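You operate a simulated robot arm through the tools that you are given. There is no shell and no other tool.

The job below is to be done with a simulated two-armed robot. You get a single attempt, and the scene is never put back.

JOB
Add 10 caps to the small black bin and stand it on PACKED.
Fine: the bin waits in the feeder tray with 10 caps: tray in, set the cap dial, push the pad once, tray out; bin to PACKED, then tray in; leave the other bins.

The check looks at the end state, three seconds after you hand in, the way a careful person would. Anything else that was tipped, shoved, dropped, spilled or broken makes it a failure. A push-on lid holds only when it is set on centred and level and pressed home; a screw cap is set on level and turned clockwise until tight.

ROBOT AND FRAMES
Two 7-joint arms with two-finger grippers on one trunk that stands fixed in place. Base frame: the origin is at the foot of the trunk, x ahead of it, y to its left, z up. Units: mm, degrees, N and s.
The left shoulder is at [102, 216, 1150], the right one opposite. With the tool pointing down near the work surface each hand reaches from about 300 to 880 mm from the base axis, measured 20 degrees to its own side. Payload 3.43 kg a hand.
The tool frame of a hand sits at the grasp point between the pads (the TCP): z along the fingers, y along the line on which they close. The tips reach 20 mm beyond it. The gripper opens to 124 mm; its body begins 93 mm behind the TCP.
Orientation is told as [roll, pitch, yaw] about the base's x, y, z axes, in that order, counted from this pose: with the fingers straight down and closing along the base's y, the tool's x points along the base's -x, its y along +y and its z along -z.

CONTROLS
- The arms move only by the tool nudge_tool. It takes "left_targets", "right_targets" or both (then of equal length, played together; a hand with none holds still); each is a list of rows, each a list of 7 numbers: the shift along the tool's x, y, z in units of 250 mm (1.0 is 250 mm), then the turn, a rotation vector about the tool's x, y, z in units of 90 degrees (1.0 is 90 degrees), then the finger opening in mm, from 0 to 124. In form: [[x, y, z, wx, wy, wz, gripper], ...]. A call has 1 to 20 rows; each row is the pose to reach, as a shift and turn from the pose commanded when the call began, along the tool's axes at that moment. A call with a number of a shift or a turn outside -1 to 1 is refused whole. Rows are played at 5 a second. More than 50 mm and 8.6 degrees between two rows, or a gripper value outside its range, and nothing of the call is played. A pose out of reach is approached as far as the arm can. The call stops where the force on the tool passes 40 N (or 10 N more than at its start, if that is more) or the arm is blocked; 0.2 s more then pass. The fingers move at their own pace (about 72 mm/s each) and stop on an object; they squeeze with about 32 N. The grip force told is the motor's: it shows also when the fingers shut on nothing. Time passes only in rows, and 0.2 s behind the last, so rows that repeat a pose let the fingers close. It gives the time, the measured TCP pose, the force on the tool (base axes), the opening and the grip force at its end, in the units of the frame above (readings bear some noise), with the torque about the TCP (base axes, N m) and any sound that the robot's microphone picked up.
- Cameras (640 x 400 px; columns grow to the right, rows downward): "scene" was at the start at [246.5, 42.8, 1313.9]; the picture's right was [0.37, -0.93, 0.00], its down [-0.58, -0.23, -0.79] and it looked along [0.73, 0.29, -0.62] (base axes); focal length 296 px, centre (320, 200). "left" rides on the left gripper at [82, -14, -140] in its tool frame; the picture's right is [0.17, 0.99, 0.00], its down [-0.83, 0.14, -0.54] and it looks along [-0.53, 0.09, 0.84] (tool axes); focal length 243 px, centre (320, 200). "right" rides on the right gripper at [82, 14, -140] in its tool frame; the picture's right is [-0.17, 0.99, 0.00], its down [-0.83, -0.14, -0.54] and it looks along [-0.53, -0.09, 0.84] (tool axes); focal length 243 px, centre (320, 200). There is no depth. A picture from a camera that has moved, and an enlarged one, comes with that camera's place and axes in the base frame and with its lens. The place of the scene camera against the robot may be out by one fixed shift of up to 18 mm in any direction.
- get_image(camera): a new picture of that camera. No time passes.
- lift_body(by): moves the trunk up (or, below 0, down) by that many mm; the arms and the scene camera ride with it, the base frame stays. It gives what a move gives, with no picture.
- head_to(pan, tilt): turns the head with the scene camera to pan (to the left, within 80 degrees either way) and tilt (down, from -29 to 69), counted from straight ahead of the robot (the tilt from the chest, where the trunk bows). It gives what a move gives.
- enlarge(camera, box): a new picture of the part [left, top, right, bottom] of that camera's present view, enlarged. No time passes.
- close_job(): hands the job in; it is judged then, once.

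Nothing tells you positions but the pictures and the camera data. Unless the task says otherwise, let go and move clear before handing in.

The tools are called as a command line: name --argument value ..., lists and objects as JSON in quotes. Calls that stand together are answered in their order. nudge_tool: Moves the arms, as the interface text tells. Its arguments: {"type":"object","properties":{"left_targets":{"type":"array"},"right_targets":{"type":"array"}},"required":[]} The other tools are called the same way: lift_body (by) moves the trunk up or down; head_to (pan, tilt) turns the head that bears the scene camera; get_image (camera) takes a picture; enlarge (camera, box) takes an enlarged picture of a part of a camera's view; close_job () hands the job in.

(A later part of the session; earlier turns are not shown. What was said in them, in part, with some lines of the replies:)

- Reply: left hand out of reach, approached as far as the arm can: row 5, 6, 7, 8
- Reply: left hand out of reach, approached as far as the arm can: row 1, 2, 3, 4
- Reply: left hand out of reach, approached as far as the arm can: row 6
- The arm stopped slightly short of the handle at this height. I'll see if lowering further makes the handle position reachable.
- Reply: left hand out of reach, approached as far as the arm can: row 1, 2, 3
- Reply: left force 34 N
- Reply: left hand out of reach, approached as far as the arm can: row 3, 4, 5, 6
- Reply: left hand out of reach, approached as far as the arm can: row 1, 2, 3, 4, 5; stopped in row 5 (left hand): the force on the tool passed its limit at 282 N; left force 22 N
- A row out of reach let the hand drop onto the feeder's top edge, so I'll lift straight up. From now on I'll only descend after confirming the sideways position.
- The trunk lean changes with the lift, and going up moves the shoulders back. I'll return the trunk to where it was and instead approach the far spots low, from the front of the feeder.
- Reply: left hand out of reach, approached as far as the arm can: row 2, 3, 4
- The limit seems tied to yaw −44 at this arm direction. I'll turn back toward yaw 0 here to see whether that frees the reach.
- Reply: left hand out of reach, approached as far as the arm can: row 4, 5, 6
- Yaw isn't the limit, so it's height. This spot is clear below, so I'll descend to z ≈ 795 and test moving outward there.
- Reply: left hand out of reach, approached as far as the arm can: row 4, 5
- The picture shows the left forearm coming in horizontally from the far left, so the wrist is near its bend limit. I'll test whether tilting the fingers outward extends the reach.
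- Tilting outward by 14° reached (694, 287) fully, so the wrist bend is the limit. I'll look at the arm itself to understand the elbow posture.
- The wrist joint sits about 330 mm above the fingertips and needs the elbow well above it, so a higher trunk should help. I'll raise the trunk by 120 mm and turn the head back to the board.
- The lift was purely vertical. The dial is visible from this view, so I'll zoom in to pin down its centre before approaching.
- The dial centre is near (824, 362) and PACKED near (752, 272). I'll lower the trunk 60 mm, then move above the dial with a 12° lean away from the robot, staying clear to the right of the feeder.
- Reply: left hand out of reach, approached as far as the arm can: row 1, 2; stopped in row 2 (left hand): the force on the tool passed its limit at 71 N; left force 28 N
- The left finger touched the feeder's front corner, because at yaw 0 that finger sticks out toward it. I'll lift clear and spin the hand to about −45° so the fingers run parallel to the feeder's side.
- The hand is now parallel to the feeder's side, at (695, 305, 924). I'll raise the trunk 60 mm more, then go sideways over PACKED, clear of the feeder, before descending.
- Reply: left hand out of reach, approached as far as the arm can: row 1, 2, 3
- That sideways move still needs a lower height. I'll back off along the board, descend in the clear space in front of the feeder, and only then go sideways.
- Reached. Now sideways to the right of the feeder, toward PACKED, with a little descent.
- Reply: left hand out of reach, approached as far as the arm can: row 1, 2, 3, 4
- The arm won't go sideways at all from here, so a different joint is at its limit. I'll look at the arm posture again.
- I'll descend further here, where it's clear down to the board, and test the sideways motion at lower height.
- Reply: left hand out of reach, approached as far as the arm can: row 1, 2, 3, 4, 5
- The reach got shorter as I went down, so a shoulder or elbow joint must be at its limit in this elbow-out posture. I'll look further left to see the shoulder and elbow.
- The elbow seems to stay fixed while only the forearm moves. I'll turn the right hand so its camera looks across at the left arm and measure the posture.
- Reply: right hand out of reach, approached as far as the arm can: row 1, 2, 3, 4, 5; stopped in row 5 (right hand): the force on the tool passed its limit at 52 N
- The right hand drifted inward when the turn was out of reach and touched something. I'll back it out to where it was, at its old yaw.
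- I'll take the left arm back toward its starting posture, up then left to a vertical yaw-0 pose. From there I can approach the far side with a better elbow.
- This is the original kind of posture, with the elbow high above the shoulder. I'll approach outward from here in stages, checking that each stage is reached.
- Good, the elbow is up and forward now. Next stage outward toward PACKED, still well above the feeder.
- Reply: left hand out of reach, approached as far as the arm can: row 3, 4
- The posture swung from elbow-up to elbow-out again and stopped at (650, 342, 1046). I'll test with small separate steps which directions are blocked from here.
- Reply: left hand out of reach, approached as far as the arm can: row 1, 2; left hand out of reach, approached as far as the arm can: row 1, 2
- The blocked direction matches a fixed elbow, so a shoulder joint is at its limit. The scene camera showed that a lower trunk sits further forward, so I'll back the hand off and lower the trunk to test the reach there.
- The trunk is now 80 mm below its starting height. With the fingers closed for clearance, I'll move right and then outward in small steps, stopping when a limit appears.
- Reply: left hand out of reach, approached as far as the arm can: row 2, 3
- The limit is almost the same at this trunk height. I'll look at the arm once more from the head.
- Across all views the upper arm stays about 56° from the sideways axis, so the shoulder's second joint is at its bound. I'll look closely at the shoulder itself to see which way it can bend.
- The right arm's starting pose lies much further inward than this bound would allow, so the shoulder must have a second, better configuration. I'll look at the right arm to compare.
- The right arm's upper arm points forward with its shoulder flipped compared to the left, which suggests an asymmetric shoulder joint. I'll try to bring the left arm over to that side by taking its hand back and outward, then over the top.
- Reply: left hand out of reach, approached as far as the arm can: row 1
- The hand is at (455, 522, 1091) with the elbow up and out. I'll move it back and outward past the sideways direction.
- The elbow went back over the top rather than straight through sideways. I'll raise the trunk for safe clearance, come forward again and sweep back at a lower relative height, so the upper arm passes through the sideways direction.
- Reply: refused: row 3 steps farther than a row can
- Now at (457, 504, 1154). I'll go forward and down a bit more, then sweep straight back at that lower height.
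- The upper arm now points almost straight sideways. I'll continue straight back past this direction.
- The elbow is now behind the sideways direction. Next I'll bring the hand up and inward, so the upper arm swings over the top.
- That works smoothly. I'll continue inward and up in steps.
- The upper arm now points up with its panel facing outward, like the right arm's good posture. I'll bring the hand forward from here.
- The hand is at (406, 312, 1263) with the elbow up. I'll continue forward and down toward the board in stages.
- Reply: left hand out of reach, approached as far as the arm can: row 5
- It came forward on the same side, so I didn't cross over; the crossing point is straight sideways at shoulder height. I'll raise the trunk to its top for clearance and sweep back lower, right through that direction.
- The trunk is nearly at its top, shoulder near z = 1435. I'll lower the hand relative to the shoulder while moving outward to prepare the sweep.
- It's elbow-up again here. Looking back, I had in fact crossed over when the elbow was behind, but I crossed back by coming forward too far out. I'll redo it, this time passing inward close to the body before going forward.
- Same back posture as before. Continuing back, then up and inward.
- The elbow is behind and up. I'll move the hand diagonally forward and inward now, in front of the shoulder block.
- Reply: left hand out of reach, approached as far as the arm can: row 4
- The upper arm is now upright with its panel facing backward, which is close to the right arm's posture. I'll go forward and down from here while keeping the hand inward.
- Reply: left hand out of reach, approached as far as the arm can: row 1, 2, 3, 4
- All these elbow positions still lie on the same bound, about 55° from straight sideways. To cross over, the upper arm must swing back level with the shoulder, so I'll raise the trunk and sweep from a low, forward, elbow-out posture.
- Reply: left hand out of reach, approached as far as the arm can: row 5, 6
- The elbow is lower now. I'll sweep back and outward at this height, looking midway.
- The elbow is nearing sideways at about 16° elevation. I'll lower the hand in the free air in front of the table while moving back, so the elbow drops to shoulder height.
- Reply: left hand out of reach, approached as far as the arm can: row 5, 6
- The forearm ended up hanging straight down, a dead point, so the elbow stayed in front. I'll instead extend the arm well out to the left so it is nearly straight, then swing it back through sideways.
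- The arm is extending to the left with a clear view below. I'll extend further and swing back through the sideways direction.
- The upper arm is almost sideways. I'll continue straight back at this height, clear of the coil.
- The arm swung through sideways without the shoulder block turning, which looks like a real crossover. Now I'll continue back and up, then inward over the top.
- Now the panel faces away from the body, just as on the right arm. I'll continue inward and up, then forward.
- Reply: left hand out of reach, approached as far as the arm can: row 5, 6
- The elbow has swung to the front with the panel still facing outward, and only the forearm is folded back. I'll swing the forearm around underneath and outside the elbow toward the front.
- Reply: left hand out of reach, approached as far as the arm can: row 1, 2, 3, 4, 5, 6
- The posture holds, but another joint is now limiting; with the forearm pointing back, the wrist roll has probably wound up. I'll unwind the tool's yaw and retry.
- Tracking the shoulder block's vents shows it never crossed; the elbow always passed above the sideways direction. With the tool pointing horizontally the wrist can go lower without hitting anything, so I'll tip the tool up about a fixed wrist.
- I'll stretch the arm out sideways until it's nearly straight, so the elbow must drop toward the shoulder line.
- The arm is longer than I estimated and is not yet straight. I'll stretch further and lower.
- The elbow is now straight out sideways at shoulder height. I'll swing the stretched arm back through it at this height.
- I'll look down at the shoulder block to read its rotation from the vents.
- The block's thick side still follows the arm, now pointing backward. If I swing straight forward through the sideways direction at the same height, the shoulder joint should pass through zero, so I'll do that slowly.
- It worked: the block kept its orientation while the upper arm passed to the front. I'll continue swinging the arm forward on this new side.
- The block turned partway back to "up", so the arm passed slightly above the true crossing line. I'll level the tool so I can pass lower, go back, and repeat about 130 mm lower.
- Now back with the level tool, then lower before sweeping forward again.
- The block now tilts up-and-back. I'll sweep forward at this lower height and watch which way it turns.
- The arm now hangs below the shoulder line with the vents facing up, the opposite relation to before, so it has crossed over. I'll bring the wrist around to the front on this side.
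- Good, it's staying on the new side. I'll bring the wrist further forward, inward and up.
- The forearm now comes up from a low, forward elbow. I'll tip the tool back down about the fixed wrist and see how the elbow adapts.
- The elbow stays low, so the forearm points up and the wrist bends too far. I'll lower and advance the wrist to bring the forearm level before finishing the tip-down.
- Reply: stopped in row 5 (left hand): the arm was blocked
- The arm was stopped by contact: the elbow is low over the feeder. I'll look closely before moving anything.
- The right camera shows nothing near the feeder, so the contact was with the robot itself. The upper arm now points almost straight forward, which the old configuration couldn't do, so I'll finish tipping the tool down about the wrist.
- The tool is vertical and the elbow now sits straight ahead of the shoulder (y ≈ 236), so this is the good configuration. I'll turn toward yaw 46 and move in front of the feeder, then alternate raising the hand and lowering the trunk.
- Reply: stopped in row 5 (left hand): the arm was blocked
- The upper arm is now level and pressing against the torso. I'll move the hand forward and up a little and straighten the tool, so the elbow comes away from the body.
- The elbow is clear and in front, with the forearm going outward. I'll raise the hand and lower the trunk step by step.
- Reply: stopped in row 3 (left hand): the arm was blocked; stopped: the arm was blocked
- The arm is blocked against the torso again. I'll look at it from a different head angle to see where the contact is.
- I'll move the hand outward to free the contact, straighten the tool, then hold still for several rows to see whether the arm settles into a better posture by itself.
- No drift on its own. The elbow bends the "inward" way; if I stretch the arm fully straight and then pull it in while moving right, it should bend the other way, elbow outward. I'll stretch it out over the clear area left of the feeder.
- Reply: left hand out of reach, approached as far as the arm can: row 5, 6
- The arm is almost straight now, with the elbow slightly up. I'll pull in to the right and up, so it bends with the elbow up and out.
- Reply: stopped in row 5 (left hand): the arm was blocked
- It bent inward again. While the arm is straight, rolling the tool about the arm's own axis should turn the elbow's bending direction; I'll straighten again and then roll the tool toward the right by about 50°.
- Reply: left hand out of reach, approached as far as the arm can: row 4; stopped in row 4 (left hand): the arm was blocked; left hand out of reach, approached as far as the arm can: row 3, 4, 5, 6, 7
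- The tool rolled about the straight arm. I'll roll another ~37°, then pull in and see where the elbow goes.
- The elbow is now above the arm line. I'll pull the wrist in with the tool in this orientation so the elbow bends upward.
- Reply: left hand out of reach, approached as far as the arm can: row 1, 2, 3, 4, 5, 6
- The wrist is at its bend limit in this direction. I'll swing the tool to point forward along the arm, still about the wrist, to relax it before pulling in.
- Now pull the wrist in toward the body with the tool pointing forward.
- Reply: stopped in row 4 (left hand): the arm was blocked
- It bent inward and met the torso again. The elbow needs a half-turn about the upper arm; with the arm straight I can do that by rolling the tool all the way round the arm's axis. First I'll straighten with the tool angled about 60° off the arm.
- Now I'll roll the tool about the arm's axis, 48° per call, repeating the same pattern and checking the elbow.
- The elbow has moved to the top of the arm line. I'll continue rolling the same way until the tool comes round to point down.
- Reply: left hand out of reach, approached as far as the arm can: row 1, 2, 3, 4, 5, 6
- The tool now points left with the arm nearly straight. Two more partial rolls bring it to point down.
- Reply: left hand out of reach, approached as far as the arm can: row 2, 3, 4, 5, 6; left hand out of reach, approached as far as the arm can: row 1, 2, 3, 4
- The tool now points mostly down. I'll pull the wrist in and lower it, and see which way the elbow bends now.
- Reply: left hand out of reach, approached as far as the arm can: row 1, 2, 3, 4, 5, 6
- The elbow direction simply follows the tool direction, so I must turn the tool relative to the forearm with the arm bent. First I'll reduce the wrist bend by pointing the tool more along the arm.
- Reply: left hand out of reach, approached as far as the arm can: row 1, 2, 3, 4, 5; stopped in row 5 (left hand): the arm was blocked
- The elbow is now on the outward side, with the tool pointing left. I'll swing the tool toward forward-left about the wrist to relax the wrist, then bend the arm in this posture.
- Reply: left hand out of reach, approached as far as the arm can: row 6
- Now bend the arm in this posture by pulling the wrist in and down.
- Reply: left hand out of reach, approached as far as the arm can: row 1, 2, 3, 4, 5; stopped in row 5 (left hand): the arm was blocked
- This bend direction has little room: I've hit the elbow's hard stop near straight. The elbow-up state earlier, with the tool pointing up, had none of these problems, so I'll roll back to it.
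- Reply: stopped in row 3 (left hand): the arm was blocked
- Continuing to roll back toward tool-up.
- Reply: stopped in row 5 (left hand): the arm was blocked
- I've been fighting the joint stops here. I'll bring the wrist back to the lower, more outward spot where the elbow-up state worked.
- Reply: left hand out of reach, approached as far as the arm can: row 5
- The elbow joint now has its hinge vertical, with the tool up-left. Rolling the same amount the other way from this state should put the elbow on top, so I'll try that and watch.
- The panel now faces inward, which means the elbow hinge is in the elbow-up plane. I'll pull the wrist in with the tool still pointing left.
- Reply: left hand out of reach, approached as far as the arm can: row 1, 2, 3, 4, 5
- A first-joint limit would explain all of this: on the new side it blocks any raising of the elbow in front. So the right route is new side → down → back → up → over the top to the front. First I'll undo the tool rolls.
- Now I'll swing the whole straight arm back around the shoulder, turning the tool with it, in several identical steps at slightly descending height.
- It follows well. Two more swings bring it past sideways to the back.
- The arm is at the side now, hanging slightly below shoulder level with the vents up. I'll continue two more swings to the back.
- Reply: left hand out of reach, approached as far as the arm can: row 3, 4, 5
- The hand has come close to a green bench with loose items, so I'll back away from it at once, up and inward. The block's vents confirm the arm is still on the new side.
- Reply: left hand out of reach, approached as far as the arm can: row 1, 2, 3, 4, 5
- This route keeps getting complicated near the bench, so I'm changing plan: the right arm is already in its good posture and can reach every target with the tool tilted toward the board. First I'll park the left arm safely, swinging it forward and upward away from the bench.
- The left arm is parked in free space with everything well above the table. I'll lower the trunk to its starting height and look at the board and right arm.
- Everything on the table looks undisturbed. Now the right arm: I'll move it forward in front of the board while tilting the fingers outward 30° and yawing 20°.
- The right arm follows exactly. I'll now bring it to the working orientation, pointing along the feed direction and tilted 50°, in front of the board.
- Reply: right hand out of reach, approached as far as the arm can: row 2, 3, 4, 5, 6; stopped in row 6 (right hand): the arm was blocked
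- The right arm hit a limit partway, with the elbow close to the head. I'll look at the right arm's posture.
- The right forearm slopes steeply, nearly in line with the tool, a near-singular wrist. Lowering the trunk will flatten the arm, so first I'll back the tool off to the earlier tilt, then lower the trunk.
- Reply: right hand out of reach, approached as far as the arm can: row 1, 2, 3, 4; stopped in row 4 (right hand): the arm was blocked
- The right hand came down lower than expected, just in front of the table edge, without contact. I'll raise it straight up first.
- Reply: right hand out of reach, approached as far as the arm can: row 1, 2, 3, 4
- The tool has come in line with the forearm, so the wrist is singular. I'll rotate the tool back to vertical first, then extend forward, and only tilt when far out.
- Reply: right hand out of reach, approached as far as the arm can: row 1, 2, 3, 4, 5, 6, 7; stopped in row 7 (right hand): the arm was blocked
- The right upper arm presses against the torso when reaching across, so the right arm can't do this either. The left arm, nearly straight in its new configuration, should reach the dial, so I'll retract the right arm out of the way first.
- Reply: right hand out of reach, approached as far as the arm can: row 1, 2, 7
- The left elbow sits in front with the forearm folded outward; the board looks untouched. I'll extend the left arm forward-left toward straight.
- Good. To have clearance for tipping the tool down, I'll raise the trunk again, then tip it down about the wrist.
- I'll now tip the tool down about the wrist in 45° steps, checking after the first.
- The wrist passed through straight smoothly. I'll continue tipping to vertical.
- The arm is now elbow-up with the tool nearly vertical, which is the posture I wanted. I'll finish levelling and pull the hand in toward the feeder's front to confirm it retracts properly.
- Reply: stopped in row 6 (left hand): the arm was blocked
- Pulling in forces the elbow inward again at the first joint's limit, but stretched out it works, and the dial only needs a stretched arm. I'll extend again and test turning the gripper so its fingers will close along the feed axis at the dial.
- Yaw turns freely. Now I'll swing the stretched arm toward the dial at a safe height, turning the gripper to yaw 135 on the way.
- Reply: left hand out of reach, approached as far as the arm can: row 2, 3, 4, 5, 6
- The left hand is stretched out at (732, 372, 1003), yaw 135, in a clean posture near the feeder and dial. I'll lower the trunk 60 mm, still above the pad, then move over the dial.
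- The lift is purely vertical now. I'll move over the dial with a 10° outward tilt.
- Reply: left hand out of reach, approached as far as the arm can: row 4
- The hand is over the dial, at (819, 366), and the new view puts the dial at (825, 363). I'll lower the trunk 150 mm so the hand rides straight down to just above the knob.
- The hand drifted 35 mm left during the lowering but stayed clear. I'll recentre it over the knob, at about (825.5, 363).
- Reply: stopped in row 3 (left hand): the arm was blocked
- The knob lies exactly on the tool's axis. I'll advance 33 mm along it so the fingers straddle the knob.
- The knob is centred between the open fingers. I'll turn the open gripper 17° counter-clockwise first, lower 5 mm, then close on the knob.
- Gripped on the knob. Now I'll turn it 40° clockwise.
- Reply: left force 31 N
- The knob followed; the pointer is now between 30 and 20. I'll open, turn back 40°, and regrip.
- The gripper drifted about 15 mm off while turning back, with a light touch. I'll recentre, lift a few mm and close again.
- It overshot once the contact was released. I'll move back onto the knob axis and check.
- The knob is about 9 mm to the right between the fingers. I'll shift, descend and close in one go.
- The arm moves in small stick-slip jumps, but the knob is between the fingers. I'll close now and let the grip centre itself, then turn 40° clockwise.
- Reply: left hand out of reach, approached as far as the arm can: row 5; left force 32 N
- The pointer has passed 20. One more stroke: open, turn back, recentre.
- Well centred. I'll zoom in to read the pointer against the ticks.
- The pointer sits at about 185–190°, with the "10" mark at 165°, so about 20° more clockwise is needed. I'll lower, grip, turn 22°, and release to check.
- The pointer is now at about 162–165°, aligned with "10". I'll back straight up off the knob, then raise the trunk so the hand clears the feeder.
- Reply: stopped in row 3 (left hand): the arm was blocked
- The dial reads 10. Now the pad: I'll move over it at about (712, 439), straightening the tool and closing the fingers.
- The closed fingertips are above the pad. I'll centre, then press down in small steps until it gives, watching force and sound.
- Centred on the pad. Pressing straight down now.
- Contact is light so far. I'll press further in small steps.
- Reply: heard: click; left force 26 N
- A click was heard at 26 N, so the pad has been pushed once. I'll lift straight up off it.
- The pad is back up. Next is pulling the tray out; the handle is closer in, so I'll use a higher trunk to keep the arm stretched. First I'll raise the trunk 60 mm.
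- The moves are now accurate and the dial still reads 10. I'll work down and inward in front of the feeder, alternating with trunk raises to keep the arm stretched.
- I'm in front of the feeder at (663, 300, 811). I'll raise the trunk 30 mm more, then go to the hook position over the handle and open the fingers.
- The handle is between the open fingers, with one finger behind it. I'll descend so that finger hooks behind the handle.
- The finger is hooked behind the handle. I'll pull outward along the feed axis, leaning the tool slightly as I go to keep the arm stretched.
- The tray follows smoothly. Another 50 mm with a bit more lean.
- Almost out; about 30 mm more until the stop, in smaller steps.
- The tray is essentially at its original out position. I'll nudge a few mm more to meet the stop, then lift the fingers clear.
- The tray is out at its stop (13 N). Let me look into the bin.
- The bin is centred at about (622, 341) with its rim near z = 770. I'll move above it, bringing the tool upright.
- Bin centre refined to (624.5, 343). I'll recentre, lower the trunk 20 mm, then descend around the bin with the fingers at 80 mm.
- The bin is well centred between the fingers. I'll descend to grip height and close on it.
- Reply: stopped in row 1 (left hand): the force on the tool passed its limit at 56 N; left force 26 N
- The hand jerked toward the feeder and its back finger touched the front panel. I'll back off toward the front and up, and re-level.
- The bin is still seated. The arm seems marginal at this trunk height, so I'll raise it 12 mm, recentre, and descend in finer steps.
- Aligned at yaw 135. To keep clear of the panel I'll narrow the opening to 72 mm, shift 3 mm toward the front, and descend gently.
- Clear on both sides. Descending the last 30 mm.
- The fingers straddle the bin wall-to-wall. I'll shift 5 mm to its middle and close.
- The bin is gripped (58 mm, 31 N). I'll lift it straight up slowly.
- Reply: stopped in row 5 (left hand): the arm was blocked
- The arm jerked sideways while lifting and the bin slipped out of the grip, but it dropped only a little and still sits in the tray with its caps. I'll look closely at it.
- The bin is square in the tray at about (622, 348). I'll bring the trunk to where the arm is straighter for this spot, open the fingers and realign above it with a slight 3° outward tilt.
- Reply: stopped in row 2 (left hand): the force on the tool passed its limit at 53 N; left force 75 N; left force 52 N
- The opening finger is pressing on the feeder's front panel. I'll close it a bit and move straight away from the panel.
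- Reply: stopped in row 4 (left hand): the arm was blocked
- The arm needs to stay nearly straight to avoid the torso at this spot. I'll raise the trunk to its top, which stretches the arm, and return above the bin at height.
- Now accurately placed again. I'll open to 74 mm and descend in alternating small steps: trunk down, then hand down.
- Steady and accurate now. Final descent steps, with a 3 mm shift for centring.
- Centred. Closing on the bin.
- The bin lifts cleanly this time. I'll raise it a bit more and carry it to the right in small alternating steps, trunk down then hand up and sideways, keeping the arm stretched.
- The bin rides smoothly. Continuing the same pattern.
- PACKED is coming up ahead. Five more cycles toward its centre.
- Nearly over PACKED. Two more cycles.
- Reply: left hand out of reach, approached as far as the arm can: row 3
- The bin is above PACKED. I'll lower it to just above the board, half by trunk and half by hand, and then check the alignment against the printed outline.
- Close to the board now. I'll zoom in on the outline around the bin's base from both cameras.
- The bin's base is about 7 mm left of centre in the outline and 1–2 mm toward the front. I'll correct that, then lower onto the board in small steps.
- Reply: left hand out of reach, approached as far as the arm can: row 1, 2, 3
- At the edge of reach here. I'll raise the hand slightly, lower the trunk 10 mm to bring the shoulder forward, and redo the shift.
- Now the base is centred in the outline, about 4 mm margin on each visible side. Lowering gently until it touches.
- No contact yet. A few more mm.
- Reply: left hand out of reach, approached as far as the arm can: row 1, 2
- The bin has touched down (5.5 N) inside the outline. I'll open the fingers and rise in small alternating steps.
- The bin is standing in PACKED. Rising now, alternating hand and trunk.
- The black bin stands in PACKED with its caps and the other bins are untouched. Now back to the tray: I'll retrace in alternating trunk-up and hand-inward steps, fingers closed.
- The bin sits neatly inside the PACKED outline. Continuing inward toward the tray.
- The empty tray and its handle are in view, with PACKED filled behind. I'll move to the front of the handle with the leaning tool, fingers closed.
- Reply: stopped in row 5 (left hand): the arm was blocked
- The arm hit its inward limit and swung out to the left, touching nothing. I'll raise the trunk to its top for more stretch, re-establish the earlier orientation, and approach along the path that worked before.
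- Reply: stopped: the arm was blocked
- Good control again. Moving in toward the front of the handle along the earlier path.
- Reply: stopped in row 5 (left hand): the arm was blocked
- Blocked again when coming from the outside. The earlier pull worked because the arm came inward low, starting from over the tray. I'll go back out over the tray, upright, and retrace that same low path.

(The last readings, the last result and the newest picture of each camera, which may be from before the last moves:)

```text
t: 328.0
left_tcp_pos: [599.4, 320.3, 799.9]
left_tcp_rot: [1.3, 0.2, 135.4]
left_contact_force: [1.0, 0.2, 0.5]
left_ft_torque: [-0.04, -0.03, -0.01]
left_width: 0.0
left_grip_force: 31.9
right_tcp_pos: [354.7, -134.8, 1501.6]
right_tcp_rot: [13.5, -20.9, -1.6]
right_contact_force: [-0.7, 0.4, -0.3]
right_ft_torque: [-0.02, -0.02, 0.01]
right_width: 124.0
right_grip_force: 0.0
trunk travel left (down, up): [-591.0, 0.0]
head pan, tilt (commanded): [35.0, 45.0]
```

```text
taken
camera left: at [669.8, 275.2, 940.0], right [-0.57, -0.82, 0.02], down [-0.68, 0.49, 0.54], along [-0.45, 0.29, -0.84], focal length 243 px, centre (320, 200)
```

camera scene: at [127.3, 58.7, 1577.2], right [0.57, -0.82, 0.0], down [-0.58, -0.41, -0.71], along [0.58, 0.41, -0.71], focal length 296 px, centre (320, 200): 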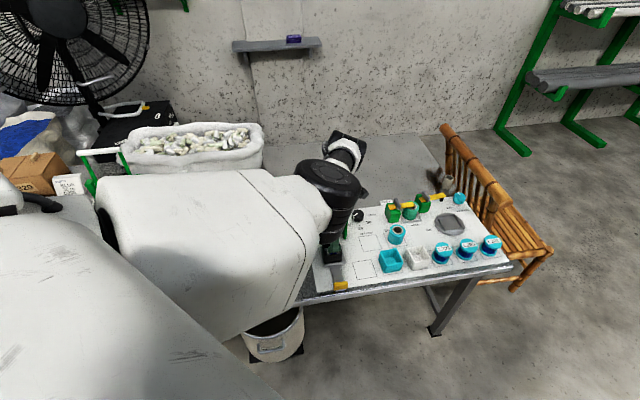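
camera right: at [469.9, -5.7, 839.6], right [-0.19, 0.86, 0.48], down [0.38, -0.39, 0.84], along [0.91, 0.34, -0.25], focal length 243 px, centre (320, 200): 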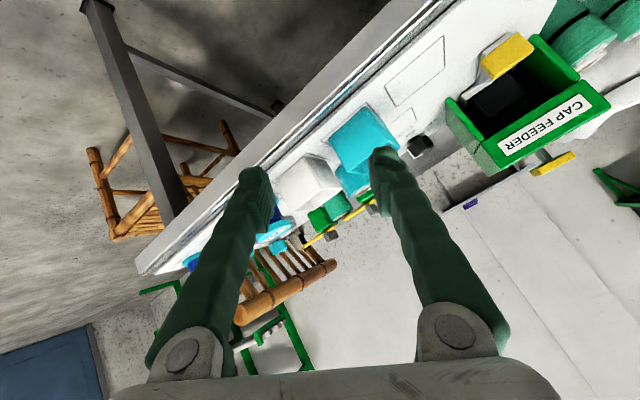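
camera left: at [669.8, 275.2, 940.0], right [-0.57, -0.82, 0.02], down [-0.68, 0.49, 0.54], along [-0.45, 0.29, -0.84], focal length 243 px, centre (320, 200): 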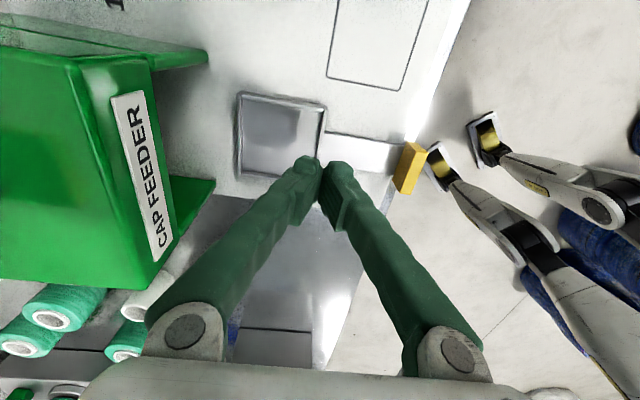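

Full control here. I'll lower to just above the handle's height and move outward along the feed axis at that low level, leaning gradually as in the pull.

lift_body --by -11

nudge_tool --left_targets '[[0, 0, 0.045, 0, 0, 0, 0], [0, 0.0, 0.09, 0, 0, 0, 0]]'

nudge_tool --left_targets '[[0, 0.05, 0, -0.01, -0.0085, 0, 0], [0, 0.1, 0, -0.02, -0.017, 0, 0], [0, 0.15, 0, -0.03, -0.0255, 0, 0], [0, 0.19, 0, -0.04, -0.034, 0, 0]]'

get_image --camera "left"

```text
t: 328.6
left_tcp_pos: [601.3, 359.1, 794.0]
left_tcp_rot: [-2.5, -3.8, 133.2]
left_contact_force: [-0.4, -0.4, 0.3]
left_ft_torque: [-0.01, 0.05, 0.03]
left_width: 0.1
left_grip_force: 32.4
right_tcp_pos: [355.8, -136.8, 1490.6]
right_tcp_rot: [13.5, -20.8, -1.5]
right_contact_force: [-0.4, 0.2, -0.3]
right_ft_torque: [0.01, -0.01, 0.01]
right_width: 124.0
right_grip_force: 0.1
trunk travel left (down, up): [-580.0, 11.0]
head pan, tilt (commanded): [35.0, 45.0]
```

```text
t: 329.2
left_tcp_pos: [602.3, 311.5, 768.7]
left_tcp_rot: [1.8, 0.9, 135.7]
left_contact_force: [-0.1, 0.2, 0.6]
left_ft_torque: [-0.02, -0.04, 0.01]
left_width: 0.0
left_grip_force: 31.7
right_tcp_pos: [354.3, -134.7, 1490.2]
right_tcp_rot: [13.5, -20.8, -1.4]
right_contact_force: [0.2, -0.5, -1.1]
right_ft_torque: [0.0, 0.01, 0.01]
right_width: 123.9
right_grip_force: 0.1
trunk travel left (down, up): [-580.0, 11.0]
head pan, tilt (commanded): [35.0, 45.0]
```

```text
t: 330.4
left_tcp_pos: [569.4, 349.7, 774.0]
left_tcp_rot: [2.5, -4.6, 138.6]
left_contact_force: [-0.2, -1.2, -0.5]
left_ft_torque: [0.0, 0.0, 0.0]
left_width: 0.0
left_grip_force: 32.4
right_tcp_pos: [354.7, -135.3, 1490.7]
right_tcp_rot: [13.5, -20.7, -1.5]
right_contact_force: [0.4, -0.3, -0.7]
right_ft_torque: [0.0, -0.05, 0.0]
right_width: 124.1
right_grip_force: 0.0
trunk travel left (down, up): [-580.0, 11.0]
head pan, tilt (commanded): [35.0, 45.0]
stopped in row 4 (left hand): the arm was blocked; the commanded pose is now the measured one
```

```text
taken
camera left: at [652.8, 303.3, 905.9], right [-0.53, -0.85, 0.03], down [-0.67, 0.43, 0.61], along [-0.53, 0.3, -0.79], focal length 243 px, centre (320, 200)
```

left: 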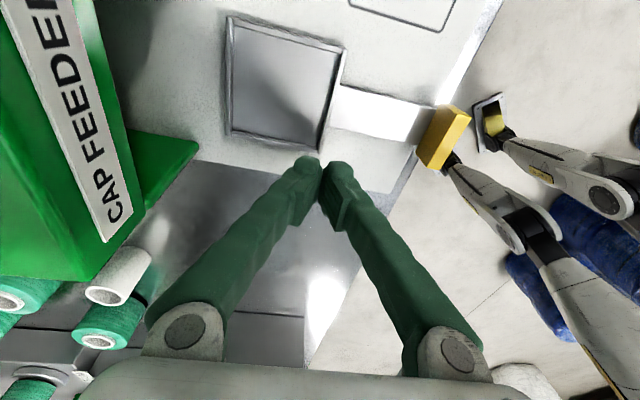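

The arm is pressing at its inward limit again. I'll look at its posture compared to the successful pull.

head_to --pan 45 --tilt 30

get_image --camera "scene"

```text
t: 331.1
left_tcp_pos: [568.6, 348.3, 772.2]
left_tcp_rot: [2.6, -4.6, 138.6]
left_contact_force: [0.0, 0.3, 0.4]
left_ft_torque: [-0.03, -0.03, 0.02]
left_width: 0.1
left_grip_force: 31.7
right_tcp_pos: [354.2, -135.5, 1491.1]
right_tcp_rot: [13.5, -20.8, -1.5]
right_contact_force: [-0.5, -0.2, 0.1]
right_ft_torque: [-0.02, -0.04, 0.02]
right_width: 124.1
right_grip_force: 0.0
trunk travel left (down, up): [-580.0, 11.0]
head pan, tilt (commanded): [45.0, 30.0]
```

```text
taken
camera scene: at [94.1, 75.3, 1627.4], right [0.71, -0.71, 0.0], down [-0.35, -0.35, -0.87], along [0.61, 0.61, -0.5], focal length 296 px, centre (320, 200)
```

scene: 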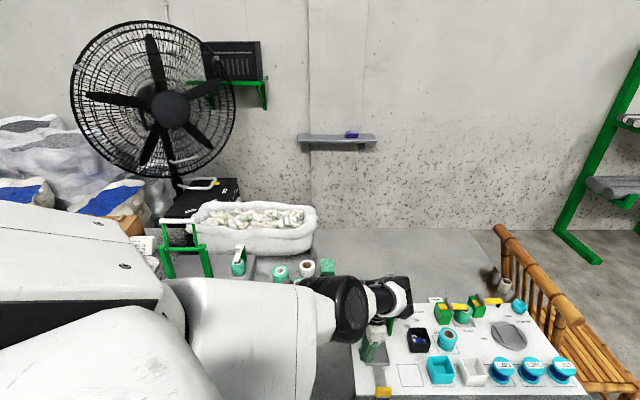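

The arm is more bent than in the successful pull. More lean keeps it straighter, so I'll drop the trunk slightly, go back out over the tray, and redo the low path with about 6° more lean at each point.

lift_body --by -6

nudge_tool --left_targets '[[0.09, -0.019, -0.024, 0, 0.015, 0.02, 0], [0.18, -0.038, -0.048, 0, 0.03, 0.04, 0], [0.18, -0.038, -0.048, 0, 0.03, 0.04, 0]]'

```text
t: 331.7
left_tcp_pos: [568.1, 363.9, 767.3]
left_tcp_rot: [1.8, -5.3, 138.9]
left_contact_force: [1.2, 0.5, 0.3]
left_ft_torque: [0.04, 0.05, -0.05]
left_width: 0.0
left_grip_force: 32.1
right_tcp_pos: [355.3, -134.8, 1484.9]
right_tcp_rot: [13.4, -20.8, -1.4]
right_contact_force: [0.4, 0.9, 0.9]
right_ft_torque: [0.03, 0.01, 0.0]
right_width: 124.0
right_grip_force: 0.1
trunk travel left (down, up): [-574.0, 17.0]
head pan, tilt (commanded): [45.0, 30.0]
```

```text
t: 332.5
left_tcp_pos: [607.3, 319.6, 774.0]
left_tcp_rot: [3.0, -1.6, 134.9]
left_contact_force: [-0.3, -0.5, 0.3]
left_ft_torque: [0.03, -0.01, 0.0]
left_width: 0.1
left_grip_force: 31.9
right_tcp_pos: [354.1, -135.3, 1485.9]
right_tcp_rot: [13.5, -20.9, -1.6]
right_contact_force: [0.4, 0.3, 0.4]
right_ft_torque: [0.0, -0.01, 0.03]
right_width: 124.1
right_grip_force: 0.1
trunk travel left (down, up): [-574.0, 17.0]
head pan, tilt (commanded): [45.0, 30.0]
```

Good, (607, 320, 774) with a 3° lean. Now outward 42 mm with 5.5° more lean.

nudge_tool --left_targets '[[0.0, 0.04, 0.0, -0.016, -0.0135, 0, 0], [0.0, 0.085, 0.0, -0.031, -0.0265, 0, 0], [0.0, 0.13, 0.0, -0.042, -0.0355, 0, 0], [0.0, 0.17, 0.01, -0.049, -0.041, 0, 0]]'

get_image --camera "left"

```text
t: 333.5
left_tcp_pos: [577.0, 291.1, 772.9]
left_tcp_rot: [7.4, -5.3, 134.5]
left_contact_force: [1.3, 0.3, 0.5]
left_ft_torque: [0.0, -0.01, 0.01]
left_width: 0.3
left_grip_force: 31.6
right_tcp_pos: [355.2, -135.9, 1485.2]
right_tcp_rot: [13.5, -20.8, -1.6]
right_contact_force: [1.1, 0.2, 0.2]
right_ft_torque: [-0.04, -0.02, 0.0]
right_width: 124.0
right_grip_force: 0.1
trunk travel left (down, up): [-574.0, 17.0]
head pan, tilt (commanded): [45.0, 30.0]
```

```text
taken
camera left: at [667.4, 245.4, 901.9], right [-0.57, -0.81, 0.11], down [-0.59, 0.51, 0.63], along [-0.57, 0.29, -0.77], focal length 243 px, centre (320, 200)
```

left: 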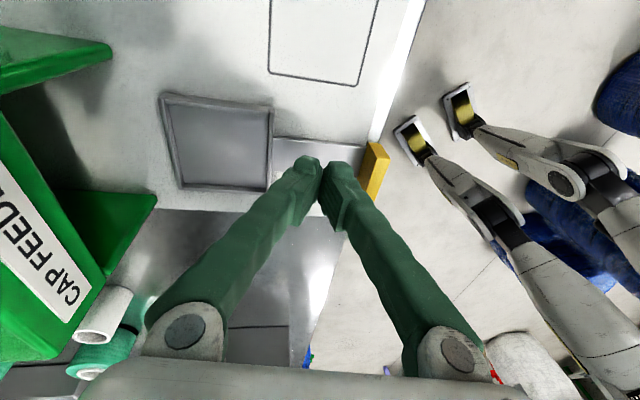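

That works with the extra lean. Continuing the same way.

nudge_tool --left_targets '[[0.0, 0.04, 0.0, -0.016, -0.0135, 0, 0], [0.0, 0.085, 0.0, -0.031, -0.0265, 0, 0], [0.0, 0.13, 0.0, -0.042, -0.0355, 0, 0], [0.0, 0.17, 0.01, -0.052, -0.044, 0, 0]]'

get_image --camera "left"

```text
t: 334.5
left_tcp_pos: [548.9, 260.1, 775.3]
left_tcp_rot: [12.3, -9.2, 133.9]
left_contact_force: [0.0, 0.8, -0.6]
left_ft_torque: [0.02, -0.03, -0.03]
left_width: 0.4
left_grip_force: 31.5
right_tcp_pos: [354.2, -136.5, 1484.8]
right_tcp_rot: [13.6, -20.8, -1.4]
right_contact_force: [-0.1, 0.1, -0.2]
right_ft_torque: [-0.02, -0.01, 0.0]
right_width: 124.0
right_grip_force: 0.0
trunk travel left (down, up): [-574.0, 17.0]
head pan, tilt (commanded): [45.0, 30.0]
```

```text
taken
camera left: at [650.7, 216.4, 895.3], right [-0.56, -0.81, 0.18], down [-0.52, 0.51, 0.68], along [-0.64, 0.29, -0.71], focal length 243 px, centre (320, 200)
```

left: 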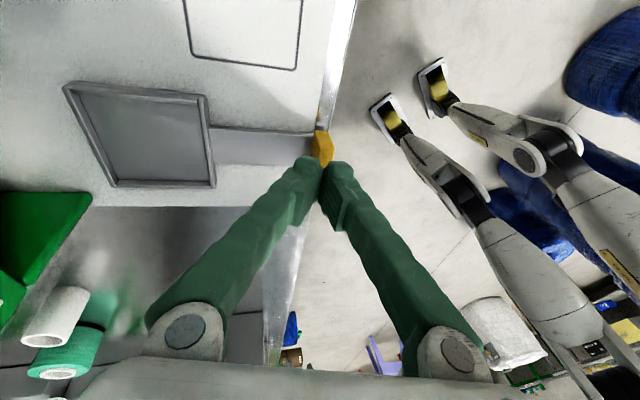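

The fingertips are above the handle. Another 47 mm to get in front of it.

nudge_tool --left_targets '[[0.0, 0.05, 0.0, -0.009, -0.0075, 0, 0], [0.0, 0.1, 0.0, -0.018, -0.015, 0, 0], [0.0, 0.15, 0.01, -0.026, -0.022, 0, 0], [0.0, 0.19, 0.015, -0.03, -0.025, 0, 0]]'

get_image --camera "left"

```text
t: 335.5
left_tcp_pos: [513.3, 227.9, 782.8]
left_tcp_rot: [15.0, -11.3, 133.3]
left_contact_force: [0.1, -0.7, 0.5]
left_ft_torque: [0.05, 0.0, -0.02]
left_width: 0.0
left_grip_force: 31.7
right_tcp_pos: [355.2, -136.0, 1485.5]
right_tcp_rot: [13.5, -20.8, -1.4]
right_contact_force: [0.1, 0.5, 0.1]
right_ft_torque: [0.01, 0.0, 0.02]
right_width: 124.0
right_grip_force: 0.0
trunk travel left (down, up): [-574.0, 17.0]
head pan, tilt (commanded): [45.0, 30.0]
```

```text
taken
camera left: at [624.0, 184.3, 895.2], right [-0.55, -0.81, 0.22], down [-0.48, 0.52, 0.71], along [-0.69, 0.29, -0.67], focal length 243 px, centre (320, 200)
```

left: 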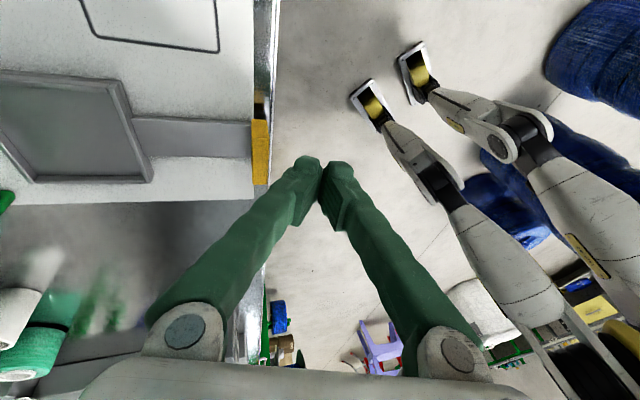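

In front of the handle now. Lowering to handle height.

nudge_tool --left_targets '[[0.01, -0.013, 0.05, 0, 0, 0, 0], [0.02, -0.027, 0.1, 0, 0, 0, 0], [0.032, -0.043, 0.158, 0, 0, 0, 0]]'

get_image --camera "left"

```text
t: 336.3
left_tcp_pos: [514.8, 228.1, 739.9]
left_tcp_rot: [15.0, -11.4, 133.3]
left_contact_force: [0.0, -1.1, 0.1]
left_ft_torque: [0.02, 0.03, -0.02]
left_width: 0.0
left_grip_force: 32.2
right_tcp_pos: [353.9, -135.2, 1484.5]
right_tcp_rot: [13.5, -20.7, -1.6]
right_contact_force: [0.2, -0.3, 0.5]
right_ft_torque: [-0.02, 0.04, -0.04]
right_width: 123.8
right_grip_force: 0.1
trunk travel left (down, up): [-574.0, 17.0]
head pan, tilt (commanded): [45.0, 30.0]
```

```text
taken
camera left: at [624.1, 185.3, 853.3], right [-0.55, -0.81, 0.22], down [-0.48, 0.52, 0.71], along [-0.69, 0.28, -0.67], focal length 243 px, centre (320, 200)
```

left: 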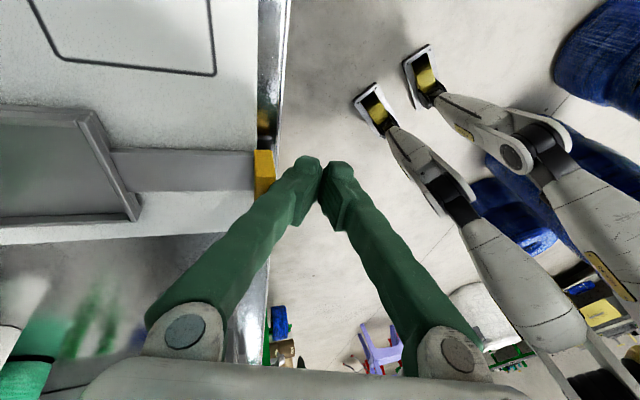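

Now pushing the handle in along the feed axis, easing the lean as it goes.

nudge_tool --left_targets '[[-0.001, -0.039, -0.01, 0.005, 0.004, 0, 0], [-0.002, -0.077, -0.02, 0.015, 0.0125, 0, 0], [-0.0035, -0.116, -0.03, 0.025, 0.021, 0, 0], [-0.0046, -0.155, -0.0405, 0.036, 0.03, 0, 0]]'

get_image --camera "left"

```text
t: 337.3
left_tcp_pos: [542.6, 256.8, 738.6]
left_tcp_rot: [11.7, -8.7, 134.0]
left_contact_force: [-0.6, -0.4, 0.9]
left_ft_torque: [0.01, -0.04, 0.04]
left_width: 0.0
left_grip_force: 32.4
right_tcp_pos: [354.4, -135.6, 1484.4]
right_tcp_rot: [13.4, -20.8, -1.6]
right_contact_force: [0.7, -0.6, 1.0]
right_ft_torque: [-0.01, 0.01, -0.05]
right_width: 124.2
right_grip_force: 0.1
trunk travel left (down, up): [-574.0, 17.0]
head pan, tilt (commanded): [45.0, 30.0]
```

```text
taken
camera left: at [644.1, 212.6, 861.1], right [-0.56, -0.81, 0.17], down [-0.53, 0.51, 0.68], along [-0.63, 0.29, -0.72], focal length 243 px, centre (320, 200)
```

left: 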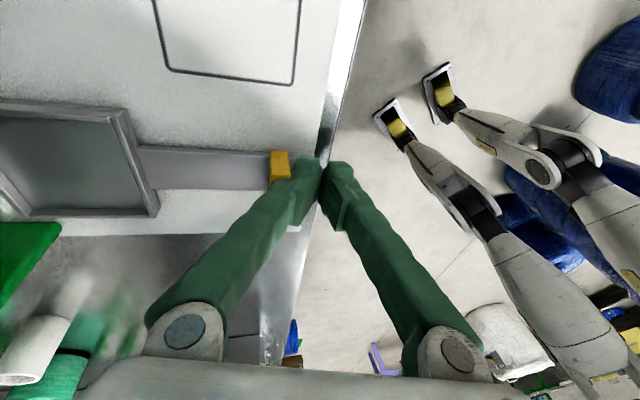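

The tray is moving in. Next 45 mm.

nudge_tool --left_targets '[[-0.001, -0.044, -0.009, 0.01, 0.008, 0, 0], [-0.0015, -0.088, -0.018, 0.021, 0.018, 0, 0], [-0.002, -0.132, -0.027, 0.032, 0.027, 0, 0], [-0.003, -0.176, -0.036, 0.0427, 0.0359, 0, 0]]'

get_image --camera "left"

```text
t: 338.3
left_tcp_pos: [570.6, 288.1, 741.6]
left_tcp_rot: [7.7, -5.6, 134.4]
left_contact_force: [-1.1, -0.3, 0.9]
left_ft_torque: [-0.03, 0.01, 0.0]
left_width: 0.0
left_grip_force: 32.1
left hand out of reach, approached as far as the arm can: row 4
right_tcp_pos: [355.0, -135.6, 1485.3]
right_tcp_rot: [13.5, -20.8, -1.5]
right_contact_force: [-0.7, -0.2, -0.1]
right_ft_torque: [-0.01, 0.0, 0.01]
right_width: 124.0
right_grip_force: 0.0
trunk travel left (down, up): [-574.0, 17.0]
head pan, tilt (commanded): [45.0, 30.0]
```

```text
taken
camera left: at [660.6, 242.6, 871.8], right [-0.57, -0.81, 0.12], down [-0.59, 0.51, 0.63], along [-0.57, 0.29, -0.77], focal length 243 px, centre (320, 200)
```

left: 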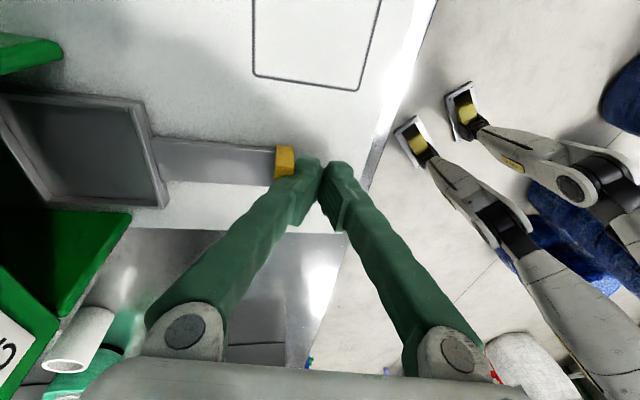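

At the reach limit with this lean; I'll reduce it more while continuing to push.

nudge_tool --left_targets '[[0, 0, 0, 0.025, 0.021, 0, 0], [-0.001, -0.03, -0.005, 0.045, 0.038, 0, 0], [-0.001, -0.065, -0.01, 0.06, 0.05, 0, 0], [-0.002, -0.1, -0.014, 0.065, 0.055, 0, 0]]'

nudge_tool --left_targets '[[0, -0.03, -0.001, 0.01, 0.008, 0, 0], [0, -0.06, -0.002, 0.02, 0.016, 0, 0], [0, -0.09, -0.003, 0.025, 0.02, 0, 0]]'

get_image --camera "left"

```text
t: 339.3
left_tcp_pos: [591.5, 303.0, 744.1]
left_tcp_rot: [1.9, -0.4, 134.8]
left_contact_force: [-0.1, -0.2, 0.6]
left_ft_torque: [-0.02, 0.0, 0.0]
left_width: 0.3
left_grip_force: 31.9
left hand out of reach, approached as far as the arm can: row 1
right_tcp_pos: [355.5, -135.8, 1485.7]
right_tcp_rot: [13.5, -20.8, -1.5]
right_contact_force: [-0.6, 0.2, 0.6]
right_ft_torque: [0.05, -0.01, 0.0]
right_width: 123.9
right_grip_force: 0.1
trunk travel left (down, up): [-574.0, 17.0]
head pan, tilt (commanded): [45.0, 30.0]
```

```text
t: 340.1
left_tcp_pos: [604.1, 319.9, 744.0]
left_tcp_rot: [-0.4, 1.3, 135.0]
left_contact_force: [-0.4, -0.5, 0.0]
left_ft_torque: [-0.04, -0.02, -0.01]
left_width: 0.0
left_grip_force: 32.1
right_tcp_pos: [354.5, -135.3, 1484.1]
right_tcp_rot: [13.4, -20.7, -1.6]
right_contact_force: [0.1, -0.4, 0.2]
right_ft_torque: [-0.01, -0.01, 0.0]
right_width: 123.8
right_grip_force: 0.1
trunk travel left (down, up): [-574.0, 17.0]
head pan, tilt (commanded): [45.0, 30.0]
```

```text
taken
camera left: at [669.4, 273.9, 885.4], right [-0.58, -0.81, 0.0], down [-0.69, 0.5, 0.52], along [-0.42, 0.31, -0.85], focal length 243 px, centre (320, 200)
```

left: 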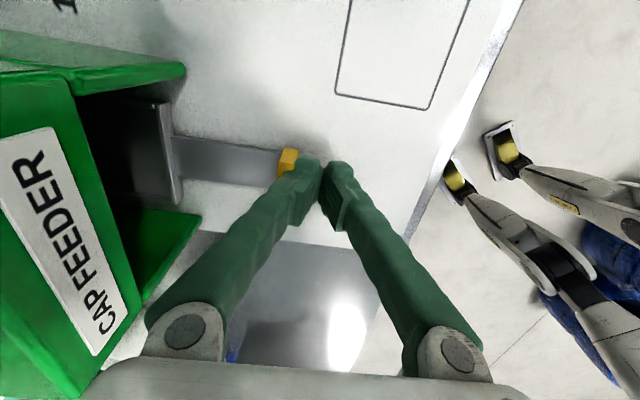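

Nearly home. Pushing the last centimetre gently until it stops.

nudge_tool --left_targets '[[0, -0.018, 0, 0.006, 0.005, 0, 0], [0, -0.036, 0, 0.012, 0.01, 0, 0], [0, -0.052, 0, 0.016, 0.013, 0, 0]]'

get_image --camera "left"

```text
t: 340.9
left_tcp_pos: [612.7, 329.7, 743.9]
left_tcp_rot: [-1.9, 2.2, 134.8]
left_contact_force: [-0.5, 0.1, 0.6]
left_ft_torque: [0.03, 0.01, 0.01]
left_width: 0.0
left_grip_force: 32.1
right_tcp_pos: [354.2, -135.6, 1484.3]
right_tcp_rot: [13.5, -20.8, -1.5]
right_contact_force: [0.0, 0.0, -0.6]
right_ft_torque: [0.01, -0.01, 0.0]
right_width: 124.2
right_grip_force: 0.1
trunk travel left (down, up): [-574.0, 17.0]
head pan, tilt (commanded): [45.0, 30.0]
```

```text
taken
camera left: at [673.5, 282.5, 887.4], right [-0.58, -0.81, -0.02], down [-0.71, 0.49, 0.5], along [-0.39, 0.31, -0.87], focal length 243 px, centre (320, 200)
```

left: 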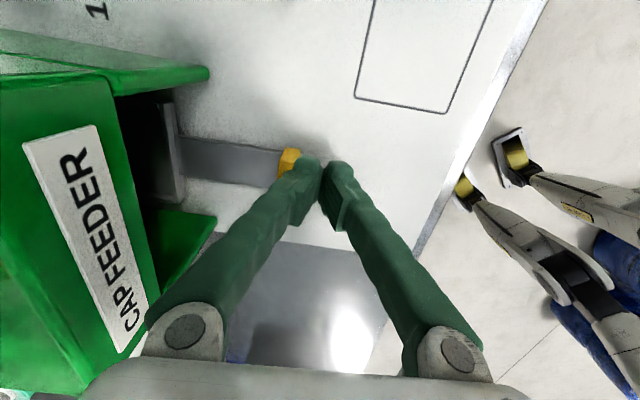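

Still no stop; I'm close to the reach limit, so I'll drop the trunk 6 mm and push a little further.

lift_body --by -6

nudge_tool --left_targets '[[0, -0.012, -0.012, 0, 0, 0, 0], [0, -0.024, -0.016, 0, 0, 0, 0], [0, -0.036, -0.016, 0, 0, 0, 0], [0, -0.044, -0.016, 0, 0, 0, 0]]'

get_image --camera "left"

```text
t: 341.4
left_tcp_pos: [611.0, 330.9, 732.9]
left_tcp_rot: [-1.5, 2.1, 134.8]
left_contact_force: [-7.1, -7.2, -3.2]
left_ft_torque: [-0.04, -0.02, 0.1]
left_width: 0.3
left_grip_force: 31.5
right_tcp_pos: [355.7, -136.5, 1479.2]
right_tcp_rot: [13.5, -20.7, -1.5]
right_contact_force: [-0.4, 0.1, -0.4]
right_ft_torque: [0.0, -0.05, 0.01]
right_width: 123.9
right_grip_force: 0.1
trunk travel left (down, up): [-568.0, 23.0]
head pan, tilt (commanded): [45.0, 30.0]
```

```text
t: 342.4
left_tcp_pos: [611.8, 330.6, 737.6]
left_tcp_rot: [-0.5, 2.1, 134.8]
left_contact_force: [-17.7, -6.8, 12.9]
left_ft_torque: [0.27, -0.08, 0.35]
left_width: 0.0
left_grip_force: 31.6
right_tcp_pos: [352.7, -134.9, 1479.2]
right_tcp_rot: [13.5, -21.1, -1.5]
right_contact_force: [-0.6, -0.4, -0.7]
right_ft_torque: [-0.04, 0.01, -0.01]
right_width: 123.7
right_grip_force: 0.0
trunk travel left (down, up): [-568.0, 23.0]
head pan, tilt (commanded): [45.0, 30.0]
stopped in row 4 (left hand): the force on the tool passed its limit at 42 N (the readings are from after the stop); the commanded pose is now the measured one
```

```text
taken
camera left: at [675.5, 284.3, 882.8], right [-0.58, -0.81, 0.0], down [-0.7, 0.5, 0.51], along [-0.41, 0.3, -0.86], focal length 243 px, centre (320, 200)
```

left: 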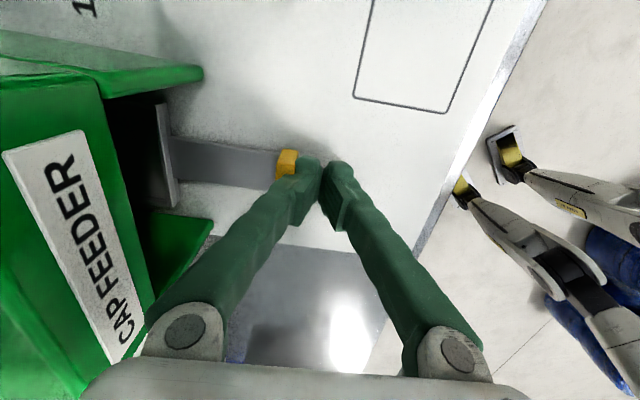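

The push stopped at 42 N at the same position as the first time, so the tray is home. I'll back off and rise in careful alternating steps.

nudge_tool --left_targets '[[0, 0.03, -0.01, 0, 0, 0, 0], [0, 0.06, -0.02, 0, 0, 0, 0]]'

lift_body --by 10

nudge_tool --left_targets '[[0.02, 0, -0.05, 0, 0, 0, 0], [0.05, 0, -0.1, 0, 0, 0, 0]]'

lift_body --by 12

get_image --camera "left"

```text
t: 342.8
left_tcp_pos: [607.6, 334.2, 740.4]
left_tcp_rot: [-0.8, 1.7, 134.1]
left_contact_force: [-9.2, -9.8, 7.0]
left_ft_torque: [0.16, 0.01, 0.18]
left_width: 0.0
left_grip_force: 31.6
right_tcp_pos: [354.1, -137.9, 1478.9]
right_tcp_rot: [13.6, -20.9, -1.5]
right_contact_force: [-0.8, 0.3, 1.3]
right_ft_torque: [-0.01, 0.0, 0.02]
right_width: 124.2
right_grip_force: 0.0
trunk travel left (down, up): [-568.0, 23.0]
head pan, tilt (commanded): [45.0, 30.0]
stopped in row 1 (left hand): the force on the tool passed its limit at 61 N (the readings are from after the stop); the commanded pose is now the measured one
```

```text
t: 343.3
left_tcp_pos: [607.9, 333.9, 749.1]
left_tcp_rot: [-1.0, 1.7, 133.9]
left_contact_force: [-0.6, 0.6, 0.7]
left_ft_torque: [0.01, -0.02, 0.04]
left_width: 0.1
left_grip_force: 31.6
right_tcp_pos: [352.8, -135.8, 1488.2]
right_tcp_rot: [13.5, -20.8, -1.5]
right_contact_force: [0.3, 0.2, -0.1]
right_ft_torque: [-0.03, 0.03, -0.04]
right_width: 124.2
right_grip_force: 0.1
trunk travel left (down, up): [-578.0, 13.0]
head pan, tilt (commanded): [45.0, 30.0]
```

```text
t: 343.9
left_tcp_pos: [618.1, 324.8, 775.1]
left_tcp_rot: [-0.9, 1.9, 133.8]
left_contact_force: [-0.6, 0.0, 0.2]
left_ft_torque: [0.0, -0.04, -0.01]
left_width: 0.0
left_grip_force: 32.1
right_tcp_pos: [354.2, -135.8, 1490.2]
right_tcp_rot: [13.5, -20.9, -1.5]
right_contact_force: [-0.5, -1.4, 0.0]
right_ft_torque: [-0.01, -0.02, 0.0]
right_width: 123.9
right_grip_force: 0.1
trunk travel left (down, up): [-578.0, 13.0]
head pan, tilt (commanded): [45.0, 30.0]
```

```text
t: 344.5
left_tcp_pos: [615.2, 325.2, 786.3]
left_tcp_rot: [-0.8, 1.7, 134.0]
left_contact_force: [0.3, 1.0, -0.4]
left_ft_torque: [0.01, 0.01, -0.01]
left_width: 0.0
left_grip_force: 31.9
right_tcp_pos: [352.4, -134.9, 1500.2]
right_tcp_rot: [13.3, -20.8, -1.5]
right_contact_force: [-0.1, 0.2, -0.4]
right_ft_torque: [-0.01, 0.04, -0.02]
right_width: 124.0
right_grip_force: 0.0
trunk travel left (down, up): [-590.0, 1.0]
head pan, tilt (commanded): [45.0, 30.0]
```

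```text
taken
camera left: at [677.8, 278.5, 928.9], right [-0.59, -0.8, -0.01], down [-0.69, 0.51, 0.51], along [-0.41, 0.31, -0.86], focal length 243 px, centre (320, 200)
```

left: 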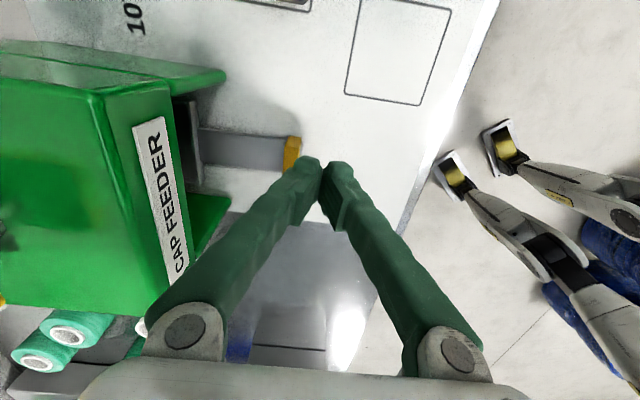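

The tray is in and the hand is clear above it. I'll rise further in front of the feeder and then inspect everything.

nudge_tool --left_targets '[[0, 0, -0.08, 0, 0, 0, 0], [0.01, -0.01, -0.17, 0, 0, 0, 0], [0.04, -0.06, -0.27, 0, 0, 0, 0], [0.08, -0.1, -0.38, 0, 0, 0, 0], [0.11, -0.14, -0.5, 0, 0, 0, 0]]'

get_image --camera "left"

get_image --camera "scene"

```text
t: 345.7
left_tcp_pos: [656.8, 327.8, 915.6]
left_tcp_rot: [-0.7, 1.8, 133.9]
left_contact_force: [0.2, -0.3, -0.2]
left_ft_torque: [0.01, -0.03, 0.0]
left_width: 0.0
left_grip_force: 32.0
right_tcp_pos: [352.9, -136.9, 1501.0]
right_tcp_rot: [13.5, -20.9, -1.5]
right_contact_force: [-0.1, 0.4, -0.3]
right_ft_torque: [0.0, -0.04, 0.06]
right_width: 124.1
right_grip_force: 0.0
trunk travel left (down, up): [-590.0, 1.0]
head pan, tilt (commanded): [45.0, 30.0]
```

```text
taken
camera left: at [719.8, 280.3, 1059.1], right [-0.6, -0.8, -0.01], down [-0.69, 0.51, 0.51], along [-0.41, 0.31, -0.86], focal length 243 px, centre (320, 200)
```

left: 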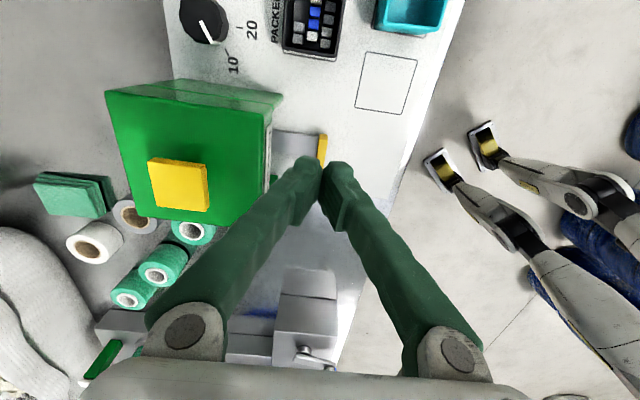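

```text
taken
camera scene: at [79.5, 74.0, 1636.3], right [0.71, -0.71, 0.0], down [-0.35, -0.35, -0.87], along [0.61, 0.61, -0.5], focal length 296 px, centre (320, 200)
```

scene: 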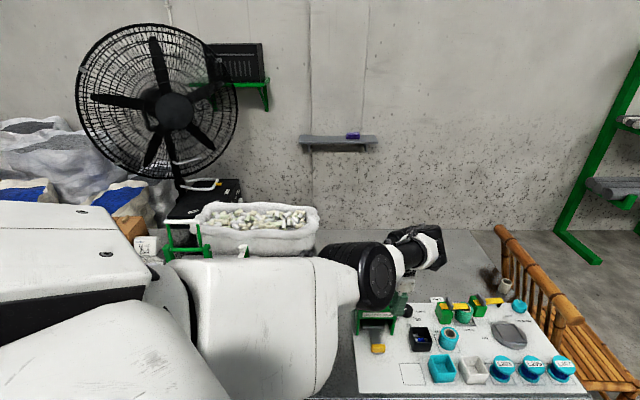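

I'll zoom in for a final inspection of the PACKED bin, tray and neighbours.

enlarge --camera "scene" --box '[345, 285, 485, 400]'

enlarge --camera "left" --box '[160, 0, 440, 180]'

enlarge --camera "scene" --box '[440, 280, 600, 400]'

```text
3.48 times, centred on (415, 342) of scene
camera zoom: at [79.5, 74.0, 1636.3], right [0.71, -0.71, 0.0], down [-0.35, -0.35, -0.87], along [0.61, 0.61, -0.5], focal length 1031 px, centre (-10, -296)
```

zoom: 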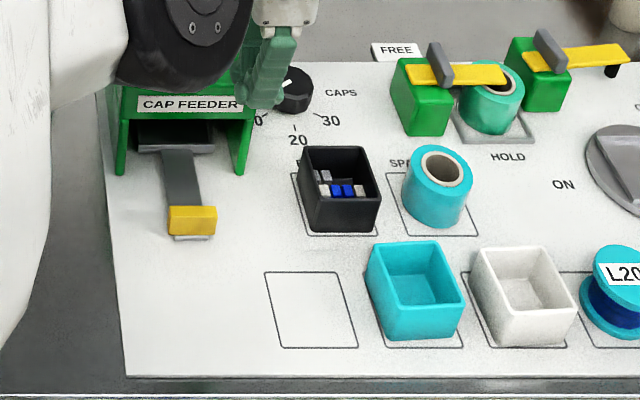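

```text
2.22 times, centred on (300, 90) of left
camera zoom: at [719.8, 280.3, 1059.1], right [-0.6, -0.8, -0.01], down [-0.69, 0.51, 0.51], along [-0.41, 0.31, -0.86], focal length 539 px, centre (364, 444)
```

zoom: 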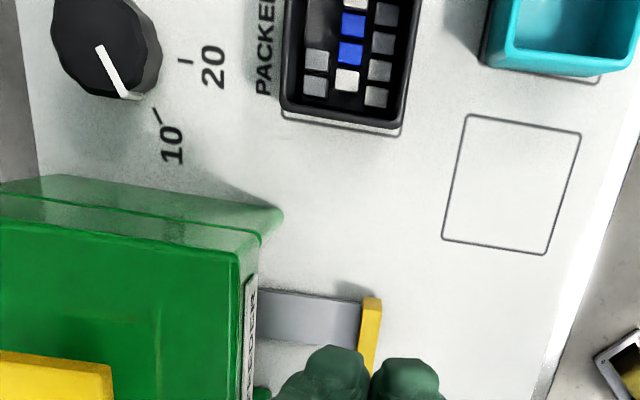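

```text
3.33 times, centred on (520, 340) of scene
camera zoom: at [79.5, 74.0, 1636.3], right [0.71, -0.71, 0.0], down [-0.35, -0.35, -0.87], along [0.61, 0.61, -0.5], focal length 988 px, centre (-347, -267)
```

zoom: 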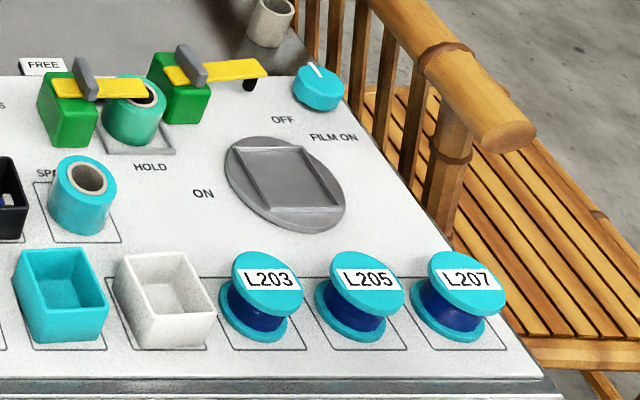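

The job is finished, and I'm handing it in. The black bin stands inside the PACKED outline with its caps, the dial reads 10, and the pad was pushed once with a single click. The empty tray is back in at its stop, and the other bins and spools are where they were. Both hands are clear. I couldn't count the caps, so the 10 added rests on the dial setting and the click.

close_job

```text
The job is handed in.
```

I've handed the job in. The black bin is standing inside the PACKED outline, and the empty tray is pushed back in to its stop.

- **Caps:** I set the dial to 10 and pushed the pad once, with one click. I couldn't count the caps, so the 10 added rests on that.
- **Bin:** On my first try at lifting the bin out of the tray, the arm jerked and the grip slipped. The bin stayed in the tray with its caps, and the second lift went cleanly.
- **Feeder:** The left hand knocked the feeder several times, hardest at 282 N. It looked unmoved in the pictures and the pad wasn't pressed by those knocks.
- **Everything else:** The other bins, spools and fixtures on the board look undisturbed in the last pictures. Both hands are clear.
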